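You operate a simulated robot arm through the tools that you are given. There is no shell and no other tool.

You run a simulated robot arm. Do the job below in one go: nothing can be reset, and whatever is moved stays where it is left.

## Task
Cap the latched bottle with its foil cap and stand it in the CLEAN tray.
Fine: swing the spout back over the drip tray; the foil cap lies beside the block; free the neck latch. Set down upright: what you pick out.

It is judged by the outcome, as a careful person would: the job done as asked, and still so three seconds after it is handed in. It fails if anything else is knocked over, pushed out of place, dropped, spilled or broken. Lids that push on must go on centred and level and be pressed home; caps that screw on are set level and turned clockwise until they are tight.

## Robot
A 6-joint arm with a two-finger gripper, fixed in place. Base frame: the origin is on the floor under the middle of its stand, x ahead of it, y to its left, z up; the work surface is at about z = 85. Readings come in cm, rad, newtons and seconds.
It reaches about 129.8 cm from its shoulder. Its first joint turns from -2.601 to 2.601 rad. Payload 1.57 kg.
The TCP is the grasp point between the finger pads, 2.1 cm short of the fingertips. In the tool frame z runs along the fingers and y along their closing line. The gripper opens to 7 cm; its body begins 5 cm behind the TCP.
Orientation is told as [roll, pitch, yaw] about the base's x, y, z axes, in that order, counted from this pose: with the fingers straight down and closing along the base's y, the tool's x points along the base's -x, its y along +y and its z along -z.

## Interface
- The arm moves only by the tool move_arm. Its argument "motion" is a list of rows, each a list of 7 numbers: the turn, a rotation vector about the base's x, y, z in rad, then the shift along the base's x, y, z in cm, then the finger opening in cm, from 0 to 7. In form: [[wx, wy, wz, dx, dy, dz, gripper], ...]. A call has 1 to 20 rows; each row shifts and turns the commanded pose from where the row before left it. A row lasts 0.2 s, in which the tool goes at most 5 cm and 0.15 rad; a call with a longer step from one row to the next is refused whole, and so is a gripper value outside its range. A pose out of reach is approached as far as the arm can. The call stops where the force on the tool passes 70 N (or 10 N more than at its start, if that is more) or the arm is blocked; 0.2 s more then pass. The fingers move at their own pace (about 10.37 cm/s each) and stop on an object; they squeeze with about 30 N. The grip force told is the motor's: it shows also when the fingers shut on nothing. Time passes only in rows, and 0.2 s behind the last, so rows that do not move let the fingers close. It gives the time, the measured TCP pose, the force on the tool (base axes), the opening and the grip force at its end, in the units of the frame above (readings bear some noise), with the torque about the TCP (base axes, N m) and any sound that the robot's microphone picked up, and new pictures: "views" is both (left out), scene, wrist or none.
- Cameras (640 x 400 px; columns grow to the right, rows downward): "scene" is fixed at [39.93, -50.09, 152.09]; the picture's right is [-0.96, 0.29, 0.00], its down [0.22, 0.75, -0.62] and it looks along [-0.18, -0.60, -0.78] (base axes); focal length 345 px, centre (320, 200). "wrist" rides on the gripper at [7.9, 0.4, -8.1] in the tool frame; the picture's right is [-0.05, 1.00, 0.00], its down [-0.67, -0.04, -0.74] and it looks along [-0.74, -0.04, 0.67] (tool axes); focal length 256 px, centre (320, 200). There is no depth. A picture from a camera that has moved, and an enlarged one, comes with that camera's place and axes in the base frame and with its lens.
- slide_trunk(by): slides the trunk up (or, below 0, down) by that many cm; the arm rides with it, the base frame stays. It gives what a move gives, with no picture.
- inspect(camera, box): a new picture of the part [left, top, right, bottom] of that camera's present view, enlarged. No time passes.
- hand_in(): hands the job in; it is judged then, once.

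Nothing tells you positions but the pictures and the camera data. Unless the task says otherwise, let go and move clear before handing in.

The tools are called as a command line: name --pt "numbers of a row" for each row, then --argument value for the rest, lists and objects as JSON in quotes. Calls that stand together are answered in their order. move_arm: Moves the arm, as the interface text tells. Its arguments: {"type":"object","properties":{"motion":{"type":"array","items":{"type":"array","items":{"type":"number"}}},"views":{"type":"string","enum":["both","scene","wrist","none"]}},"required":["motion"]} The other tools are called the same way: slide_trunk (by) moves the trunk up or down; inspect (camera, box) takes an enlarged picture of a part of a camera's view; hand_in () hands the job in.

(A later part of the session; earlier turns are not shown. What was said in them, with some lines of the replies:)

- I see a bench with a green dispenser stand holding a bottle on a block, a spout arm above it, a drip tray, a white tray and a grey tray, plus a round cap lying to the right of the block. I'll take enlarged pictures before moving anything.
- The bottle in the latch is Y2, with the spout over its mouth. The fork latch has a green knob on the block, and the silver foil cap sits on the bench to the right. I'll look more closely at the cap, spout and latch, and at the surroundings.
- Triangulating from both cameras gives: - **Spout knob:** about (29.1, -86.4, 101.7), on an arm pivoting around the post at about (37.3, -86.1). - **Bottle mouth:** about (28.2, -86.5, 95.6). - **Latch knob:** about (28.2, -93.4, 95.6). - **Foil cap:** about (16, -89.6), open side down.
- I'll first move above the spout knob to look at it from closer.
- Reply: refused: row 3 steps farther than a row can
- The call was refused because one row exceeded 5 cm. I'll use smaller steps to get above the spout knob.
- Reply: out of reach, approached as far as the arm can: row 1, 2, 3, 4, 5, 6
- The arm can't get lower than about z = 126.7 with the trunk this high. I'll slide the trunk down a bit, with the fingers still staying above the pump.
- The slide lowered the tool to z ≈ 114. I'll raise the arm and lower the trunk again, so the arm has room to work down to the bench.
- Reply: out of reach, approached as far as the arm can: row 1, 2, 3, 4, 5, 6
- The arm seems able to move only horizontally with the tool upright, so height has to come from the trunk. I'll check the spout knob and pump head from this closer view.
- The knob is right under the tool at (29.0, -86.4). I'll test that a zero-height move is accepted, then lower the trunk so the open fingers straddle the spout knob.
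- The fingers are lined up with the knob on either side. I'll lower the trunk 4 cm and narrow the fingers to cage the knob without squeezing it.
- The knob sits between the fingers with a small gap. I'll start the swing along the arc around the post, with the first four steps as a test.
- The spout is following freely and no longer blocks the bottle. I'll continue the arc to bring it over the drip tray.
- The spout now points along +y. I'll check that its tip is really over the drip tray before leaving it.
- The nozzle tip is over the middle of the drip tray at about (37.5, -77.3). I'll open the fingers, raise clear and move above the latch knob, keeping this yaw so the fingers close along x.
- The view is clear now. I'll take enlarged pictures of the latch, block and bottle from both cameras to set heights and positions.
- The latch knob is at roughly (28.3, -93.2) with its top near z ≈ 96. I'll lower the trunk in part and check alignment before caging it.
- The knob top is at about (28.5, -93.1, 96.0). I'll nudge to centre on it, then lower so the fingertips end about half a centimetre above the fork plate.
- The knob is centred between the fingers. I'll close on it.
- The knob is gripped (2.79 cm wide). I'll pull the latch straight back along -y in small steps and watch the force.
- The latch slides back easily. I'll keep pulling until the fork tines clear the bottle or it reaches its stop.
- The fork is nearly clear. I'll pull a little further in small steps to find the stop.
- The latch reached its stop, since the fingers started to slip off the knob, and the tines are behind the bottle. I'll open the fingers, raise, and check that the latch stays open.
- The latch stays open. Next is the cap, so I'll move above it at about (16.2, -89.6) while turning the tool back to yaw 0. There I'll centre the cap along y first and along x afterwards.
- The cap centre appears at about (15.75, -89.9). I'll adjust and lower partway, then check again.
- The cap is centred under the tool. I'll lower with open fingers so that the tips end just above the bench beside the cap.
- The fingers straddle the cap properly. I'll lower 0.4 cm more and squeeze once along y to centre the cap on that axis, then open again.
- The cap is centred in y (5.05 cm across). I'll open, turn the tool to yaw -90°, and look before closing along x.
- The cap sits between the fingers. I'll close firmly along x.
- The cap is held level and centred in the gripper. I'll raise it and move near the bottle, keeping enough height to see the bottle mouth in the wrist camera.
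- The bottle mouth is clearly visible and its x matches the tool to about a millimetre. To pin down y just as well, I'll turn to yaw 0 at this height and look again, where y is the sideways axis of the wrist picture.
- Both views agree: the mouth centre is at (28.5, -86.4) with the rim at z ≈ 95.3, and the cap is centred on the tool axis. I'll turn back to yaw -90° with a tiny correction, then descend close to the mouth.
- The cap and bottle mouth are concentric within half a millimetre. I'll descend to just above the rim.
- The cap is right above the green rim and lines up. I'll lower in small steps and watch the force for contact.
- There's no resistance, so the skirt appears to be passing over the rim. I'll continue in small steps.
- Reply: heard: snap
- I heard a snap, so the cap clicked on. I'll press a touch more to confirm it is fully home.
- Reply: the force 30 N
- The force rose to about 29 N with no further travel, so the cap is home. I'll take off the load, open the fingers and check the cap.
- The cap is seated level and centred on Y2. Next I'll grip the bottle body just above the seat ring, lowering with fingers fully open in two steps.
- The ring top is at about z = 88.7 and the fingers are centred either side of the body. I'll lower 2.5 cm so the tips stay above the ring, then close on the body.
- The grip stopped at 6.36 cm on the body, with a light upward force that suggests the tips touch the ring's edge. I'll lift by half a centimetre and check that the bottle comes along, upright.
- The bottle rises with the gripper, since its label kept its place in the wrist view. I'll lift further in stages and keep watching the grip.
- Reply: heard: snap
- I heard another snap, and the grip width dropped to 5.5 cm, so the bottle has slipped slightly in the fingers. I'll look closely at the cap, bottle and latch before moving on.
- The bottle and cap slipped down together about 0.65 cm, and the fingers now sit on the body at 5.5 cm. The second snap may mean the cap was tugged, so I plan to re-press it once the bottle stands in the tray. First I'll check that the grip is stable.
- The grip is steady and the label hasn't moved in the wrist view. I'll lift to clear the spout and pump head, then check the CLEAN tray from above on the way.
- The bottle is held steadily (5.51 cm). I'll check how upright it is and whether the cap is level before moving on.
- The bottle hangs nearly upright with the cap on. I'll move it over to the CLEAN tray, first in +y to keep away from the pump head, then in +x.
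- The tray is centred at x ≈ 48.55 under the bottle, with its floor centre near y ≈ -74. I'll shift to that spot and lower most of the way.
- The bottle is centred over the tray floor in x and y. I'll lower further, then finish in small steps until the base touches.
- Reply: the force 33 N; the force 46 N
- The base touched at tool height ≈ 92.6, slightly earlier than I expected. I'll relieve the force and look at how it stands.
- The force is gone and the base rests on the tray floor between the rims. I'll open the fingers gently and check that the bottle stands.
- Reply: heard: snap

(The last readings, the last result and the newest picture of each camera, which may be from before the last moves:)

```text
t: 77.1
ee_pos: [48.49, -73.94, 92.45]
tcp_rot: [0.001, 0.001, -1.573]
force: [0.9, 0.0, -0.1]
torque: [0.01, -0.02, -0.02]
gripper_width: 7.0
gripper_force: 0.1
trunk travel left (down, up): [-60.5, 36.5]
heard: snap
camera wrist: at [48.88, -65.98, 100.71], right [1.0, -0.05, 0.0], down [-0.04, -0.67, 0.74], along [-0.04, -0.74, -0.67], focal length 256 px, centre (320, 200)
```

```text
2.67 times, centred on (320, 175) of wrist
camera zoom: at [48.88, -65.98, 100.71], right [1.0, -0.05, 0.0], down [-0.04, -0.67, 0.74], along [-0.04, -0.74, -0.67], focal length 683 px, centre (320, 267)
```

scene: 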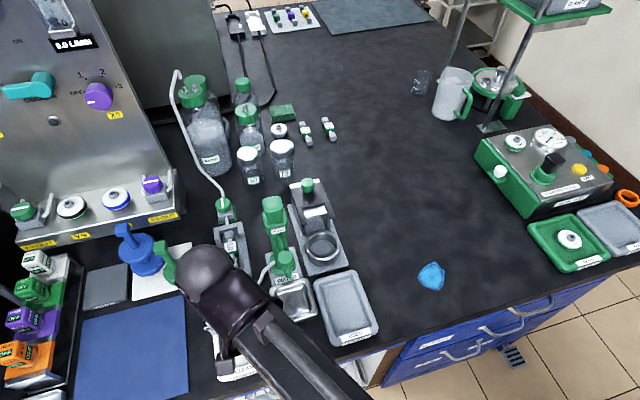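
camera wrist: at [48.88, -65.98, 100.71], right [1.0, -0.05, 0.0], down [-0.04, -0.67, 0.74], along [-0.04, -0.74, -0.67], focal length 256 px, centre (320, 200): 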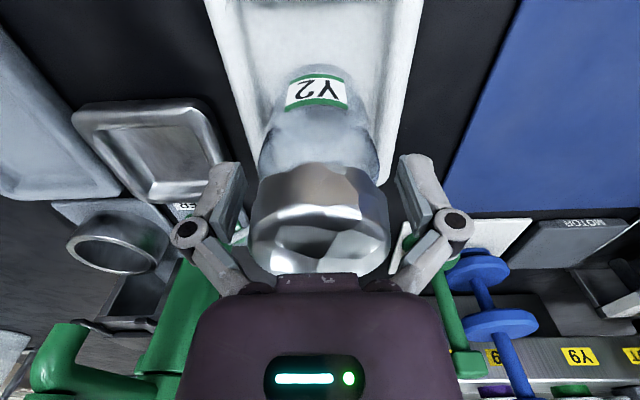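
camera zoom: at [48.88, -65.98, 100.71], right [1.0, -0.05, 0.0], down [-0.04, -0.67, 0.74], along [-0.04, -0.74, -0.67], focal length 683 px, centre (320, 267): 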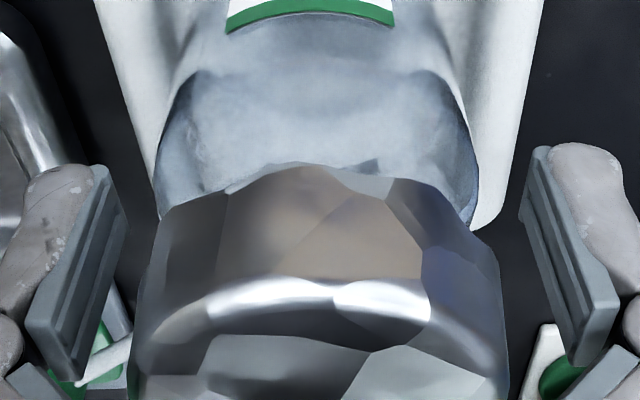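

A further snap sounded as the fingers let go, so I want to check and re-press the cap. I'll raise straight up clear of the bottle and look.

slide_trunk --by 6

slide_trunk --by 12

move_arm --pt "0 0 0 0 0 0 7.0"

inspect --camera "wrist" --box '[220, 0, 420, 125]'

inspect --camera "scene" --box '[190, 280, 286, 340]'

```text
t: 78.1
ee_pos: [48.39, -73.94, 98.36]
tcp_rot: [-0.001, -0.001, -1.57]
force: [0.5, 0.7, -0.2]
torque: [0.04, 0.01, -0.03]
gripper_width: 7.01
gripper_force: 0.1
trunk travel left (down, up): [-66.5, 30.5]
```

```text
t: 79.6
ee_pos: [48.49, -74.04, 110.37]
tcp_rot: [0.0, -0.001, -1.57]
force: [0.2, 0.3, -0.1]
torque: [0.0, -0.02, -0.02]
gripper_width: 7.0
gripper_force: 0.0
trunk travel left (down, up): [-78.5, 18.5]
```

```text
t: 80.0
ee_pos: [48.51, -74.07, 110.44]
tcp_rot: [-0.002, -0.001, -1.571]
force: [-0.6, -0.3, -0.5]
torque: [0.01, -0.02, 0.01]
gripper_width: 7.01
gripper_force: 0.0
trunk travel left (down, up): [-78.5, 18.5]
camera wrist: at [48.87, -65.99, 118.7], right [1.0, -0.05, 0.0], down [-0.04, -0.67, 0.74], along [-0.04, -0.74, -0.67], focal length 256 px, centre (320, 200)
```

scene: 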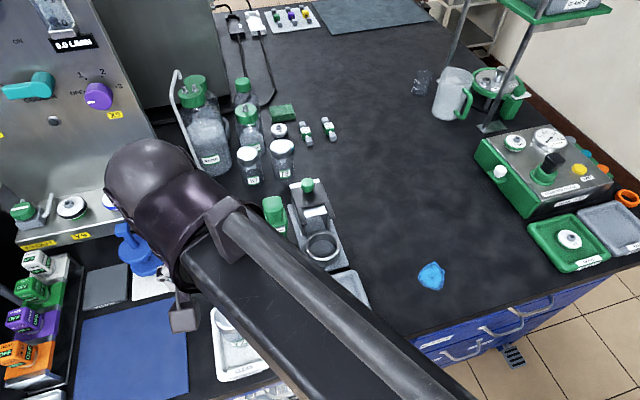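
wrist: 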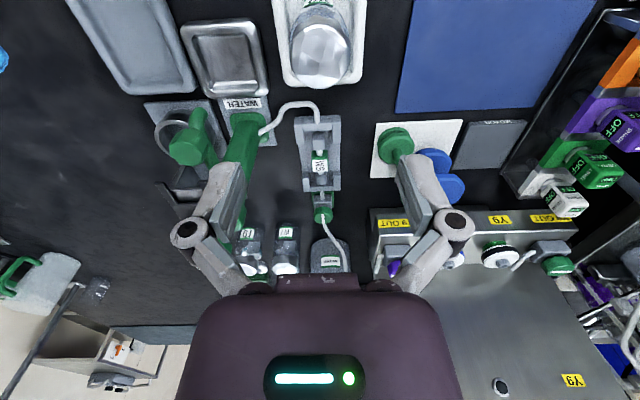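

```text
3.20 times, centred on (320, 62) of wrist
camera zoom: at [48.87, -65.99, 118.7], right [1.0, -0.05, 0.0], down [-0.04, -0.67, 0.74], along [-0.04, -0.74, -0.67], focal length 819 px, centre (320, 640)
```

zoom: 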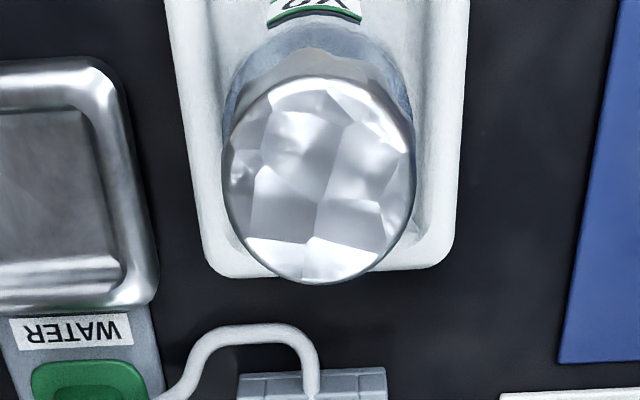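

```text
6.67 times, centred on (238, 310) of scene
camera zoom: at [39.93, -50.09, 152.09], right [-0.96, 0.29, 0.0], down [0.22, 0.75, -0.62], along [-0.18, -0.6, -0.78], focal length 2297 px, centre (867, -533)
```

zoom: 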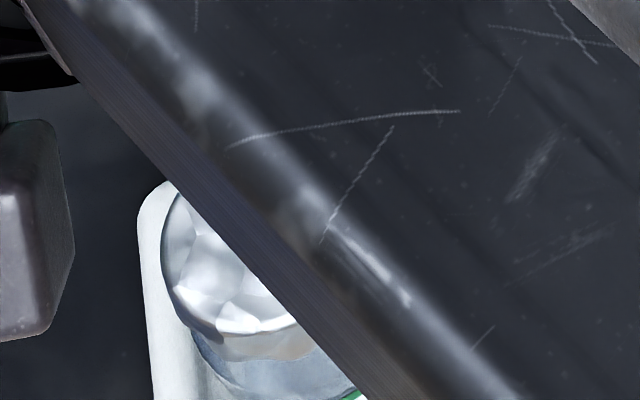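

The bottle stands upright in the tray with the cap centred on it. To make sure the cap is home, I'll close the fingers and press straight down on the middle of the cap in small steps.

move_arm --pt "0 0 0 0 0.15 0 4" --pt "0 0 0 0 0 0 1.5" --pt "0 0 0 0 0 0 0" --pt "0 0 0 0 0 0 0" --views "none"

slide_trunk --by -11

move_arm --pt "0 0 0 0 0 0 0" --views "wrist"

inspect --camera "wrist" --box '[220, 50, 420, 175]'

```text
t: 81.0
ee_pos: [48.41, -73.81, 110.41]
tcp_rot: [-0.001, 0.001, -1.573]
force: [0.3, 0.5, 0.0]
torque: [-0.02, 0.03, 0.02]
gripper_width: 0.0
gripper_force: 28.7
trunk travel left (down, up): [-78.5, 18.5]
```

```text
t: 82.5
ee_pos: [48.52, -73.82, 99.37]
tcp_rot: [0.001, 0.001, -1.571]
force: [0.5, 0.3, -0.2]
torque: [-0.01, 0.0, 0.0]
gripper_width: 0.0
gripper_force: 28.7
trunk travel left (down, up): [-67.5, 29.5]
```

```text
t: 82.9
ee_pos: [48.51, -73.79, 99.37]
tcp_rot: [0.001, 0.0, -1.571]
force: [0.6, 0.2, -0.1]
torque: [0.0, 0.04, -0.01]
gripper_width: 0.01
gripper_force: 28.6
trunk travel left (down, up): [-67.5, 29.5]
camera wrist: at [48.85, -65.83, 107.71], right [1.0, -0.05, 0.0], down [-0.04, -0.67, 0.74], along [-0.04, -0.74, -0.67], focal length 256 px, centre (320, 200)
```

wrist: 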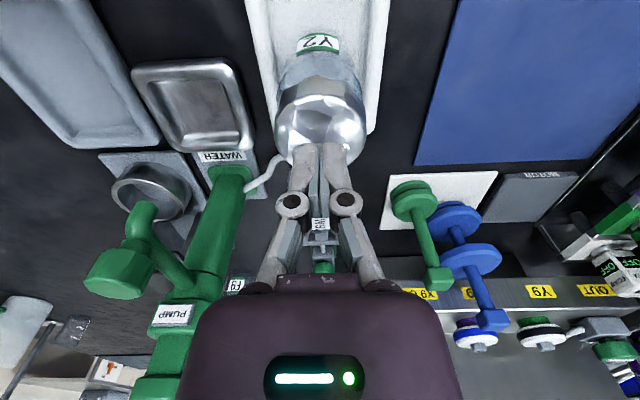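

```text
3.20 times, centred on (320, 112) of wrist
camera zoom: at [48.85, -65.83, 107.71], right [1.0, -0.05, 0.0], down [-0.04, -0.67, 0.74], along [-0.04, -0.74, -0.67], focal length 819 px, centre (320, 480)
```

zoom: 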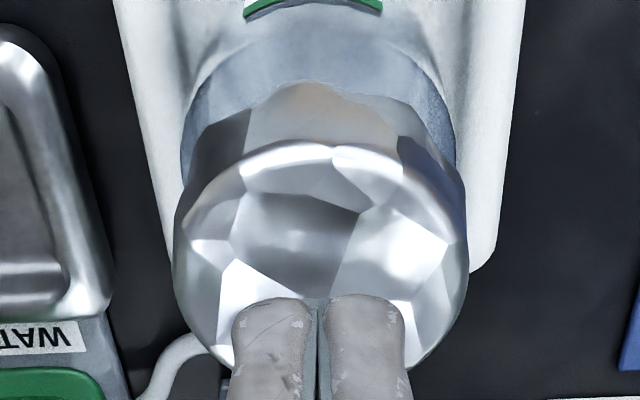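

The closed fingertips are above the centre of the cap. I'll come down slowly.

slide_trunk --by -1.0

slide_trunk --by -0.3

slide_trunk --by -0.2

```text
t: 83.4
ee_pos: [48.47, -73.84, 98.41]
tcp_rot: [0.0, 0.0, -1.569]
force: [0.0, 0.2, 0.8]
torque: [0.01, 0.01, -0.05]
gripper_width: 0.01
gripper_force: 28.9
trunk travel left (down, up): [-66.5, 30.5]
```

```text
t: 84.0
ee_pos: [48.46, -73.8, 98.05]
tcp_rot: [0.0, 0.0, -1.571]
force: [0.4, 0.7, -0.9]
torque: [-0.02, 0.0, -0.01]
gripper_width: 0.0
gripper_force: 28.7
trunk travel left (down, up): [-66.2, 30.8]
```

```text
t: 84.5
ee_pos: [48.44, -73.73, 97.98]
tcp_rot: [0.0, 0.0, -1.571]
force: [1.2, -1.1, 6.1]
torque: [-0.05, -0.02, 0.03]
gripper_width: 0.59
gripper_force: 28.0
trunk travel left (down, up): [-66.0, 31.0]
```

Contact is light, at tip height ≈ 95.9. I'll press on a little more.

slide_trunk --by -0.15

slide_trunk --by -0.15

```text
t: 85.0
ee_pos: [48.41, -73.71, 97.89]
tcp_rot: [0.002, -0.002, -1.569]
force: [3.0, -3.8, 22.7]
torque: [-0.05, -0.02, 0.05]
gripper_width: 0.58
gripper_force: 28.7
trunk travel left (down, up): [-65.9, 31.1]
```

```text
t: 85.5
ee_pos: [48.43, -73.61, 97.89]
tcp_rot: [0.003, -0.003, -1.57]
force: [3.7, -5.9, 44.6]
torque: [-0.22, -0.09, 0.03]
gripper_width: 0.59
gripper_force: 28.6
trunk travel left (down, up): [-65.7, 31.3]
```

The cap took 45 N with no travel and no snap, so it's fully home. I'll raise clear and move the arm away so the scene camera can see the result.

slide_trunk --by 2

slide_trunk --by 14

move_arm --pt "0 0 0 -2.5 0 0 0" --pt "0 0 0 -4 0 0 0" --pt "0 0 0 -4 0 0 0" --pt "0 0 0 -4 0 0 0" --pt "0 0 0 -4 0 0 0" --pt "0 0 0 -4 0 0 0" --pt "0 0 0 -3 0 0 0" --pt "0 0 0 0 0 0 0"

inspect --camera "scene" --box '[196, 290, 292, 350]'

inspect --camera "scene" --box '[196, 330, 292, 390]'

inspect --camera "scene" --box '[210, 180, 370, 280]'

```text
t: 86.2
ee_pos: [48.44, -73.84, 99.62]
tcp_rot: [-0.001, 0.001, -1.572]
force: [-0.2, -0.9, -0.6]
torque: [-0.01, -0.03, -0.04]
gripper_width: 0.01
gripper_force: 28.7
trunk travel left (down, up): [-67.7, 29.3]
```

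```text
t: 87.8
ee_pos: [48.38, -73.91, 113.67]
tcp_rot: [0.0, 0.0, -1.573]
force: [-0.3, 0.4, 0.3]
torque: [-0.05, 0.0, -0.01]
gripper_width: 0.0
gripper_force: 28.6
trunk travel left (down, up): [-81.7, 15.3]
```

```text
t: 89.6
ee_pos: [22.91, -73.8, 113.56]
tcp_rot: [0.0, 0.0, -1.571]
force: [1.2, 0.1, 0.1]
torque: [0.02, 0.0, 0.02]
gripper_width: 0.01
gripper_force: 28.2
trunk travel left (down, up): [-81.7, 15.3]
camera wrist: at [23.33, -65.84, 121.9], right [1.0, -0.05, 0.0], down [-0.04, -0.67, 0.74], along [-0.04, -0.74, -0.67], focal length 256 px, centre (320, 200)
```

scene: 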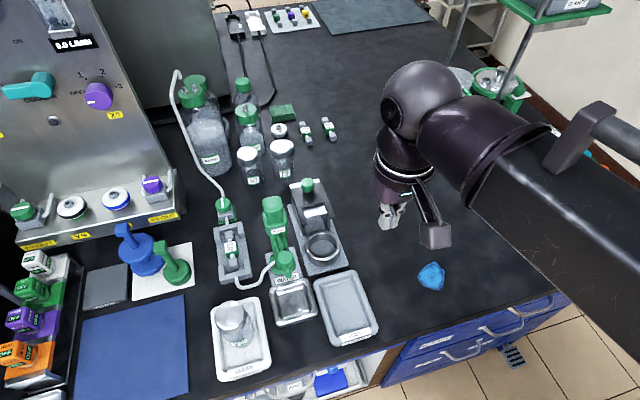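
wrist: 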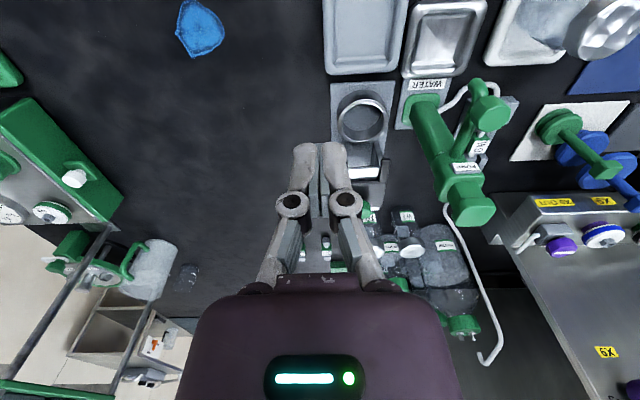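

```text
6.67 times, centred on (244, 320) of scene
camera zoom: at [39.93, -50.09, 152.09], right [-0.96, 0.29, 0.0], down [0.22, 0.75, -0.62], along [-0.18, -0.6, -0.78], focal length 2297 px, centre (827, -600)
```

zoom: 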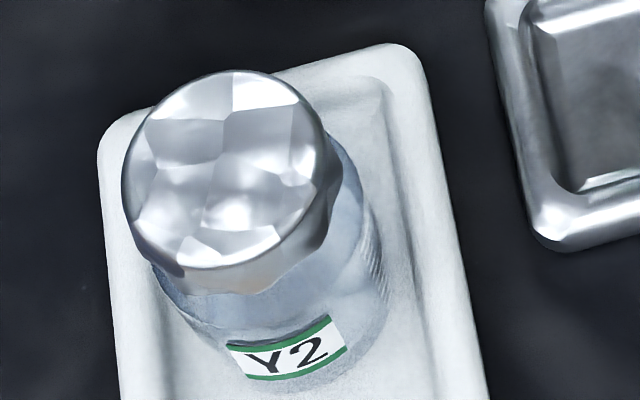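

```text
6.67 times, centred on (244, 360) of scene
camera zoom: at [39.93, -50.09, 152.09], right [-0.96, 0.29, 0.0], down [0.22, 0.75, -0.62], along [-0.18, -0.6, -0.78], focal length 2297 px, centre (827, -867)
```

zoom: 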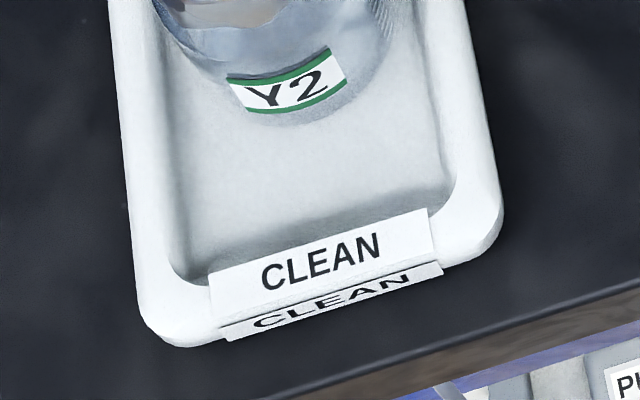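

```text
4.00 times, centred on (290, 230) of scene
camera zoom: at [39.93, -50.09, 152.09], right [-0.96, 0.29, 0.0], down [0.22, 0.75, -0.62], along [-0.18, -0.6, -0.78], focal length 1378 px, centre (440, 80)
```

zoom: 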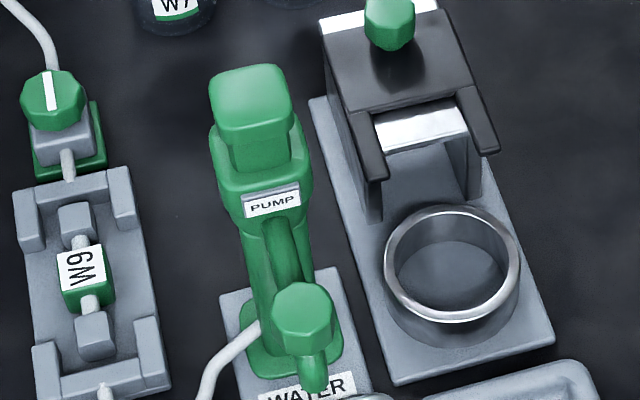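

The bottle Y2 stands in the CLEAN tray with its cap on, the spout is over the drip tray and the latch is open. I'll take one last close look at the cap and spout before handing in.

inspect --camera "scene" --box '[206, 296, 262, 331]'

inspect --camera "wrist" --box '[540, 0, 640, 62]'

inspect --camera "wrist" --box '[390, 0, 550, 100]'

```text
11.43 times, centred on (234, 314) of scene
camera zoom: at [39.93, -50.09, 152.09], right [-0.96, 0.29, 0.0], down [0.22, 0.75, -0.62], along [-0.18, -0.6, -0.78], focal length 3938 px, centre (1303, -1097)
```

zoom: 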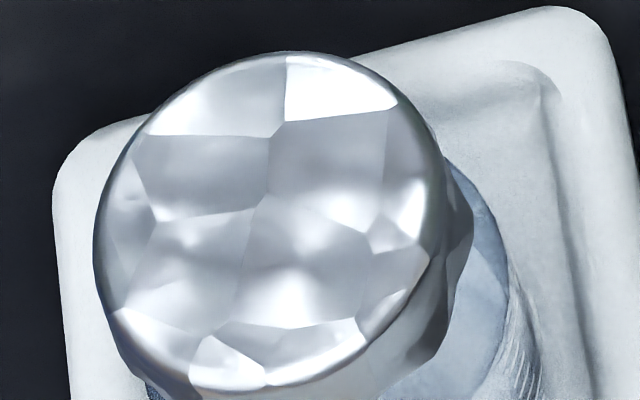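

```text
6.40 times, centred on (590, 31) of wrist
camera zoom: at [23.33, -65.84, 121.9], right [1.0, -0.05, 0.0], down [-0.04, -0.67, 0.74], along [-0.04, -0.74, -0.67], focal length 1638 px, centre (-1408, 1282)
```

zoom: 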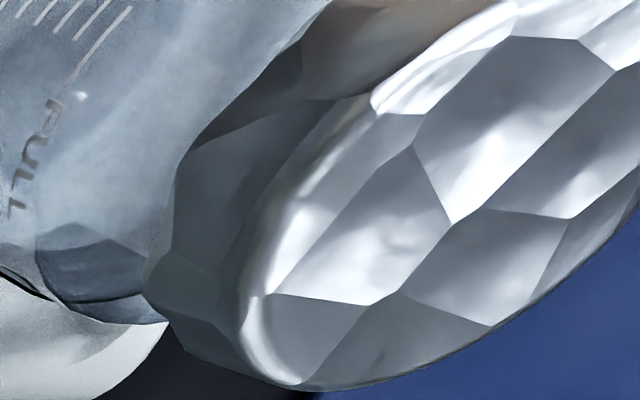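

```text
4.00 times, centred on (470, 50) of wrist
camera zoom: at [23.33, -65.84, 121.9], right [1.0, -0.05, 0.0], down [-0.04, -0.67, 0.74], along [-0.04, -0.74, -0.67], focal length 1024 px, centre (-280, 800)
```

zoom: 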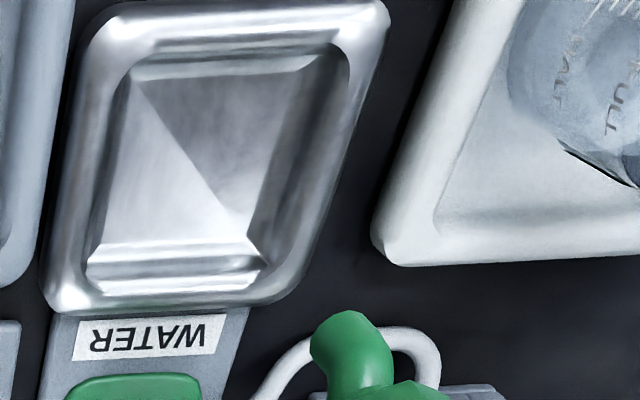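

Y2 stands upright in the CLEAN tray with its foil cap centred, level and pressed home. The spout is over the drip tray, the latch is open, and the arm is clear, so I'm handing in.

hand_in

```text
The job is handed in.
```

Bottle Y2 is capped with its foil cap and standing upright in the CLEAN tray. I've handed the job in, but no verdict has come back.

- **Spout:** it is swung back over the middle of the drip tray.
- **Latch:** the fork is pulled back to its stop and stays open, clear of the bottle's seat.
- **Cap:** it went on with an audible snap. Two more snaps sounded later, one as I lifted the bottle and one as I let go in the tray. I then pressed the cap from above with about 45 N, and it neither moved nor snapped. In the last pictures it is centred and level.
- **Lift:** the bottle slid about 0.65 cm in the fingers, then the grip held steady all the way to the tray.
- **Set-down:** I pressed the bottle down with about 46 N for a moment before easing off. It rests on the tray floor between the rims.

I saw nothing else moved, knocked over or spilled. The arm is clear of the bottle and tray.
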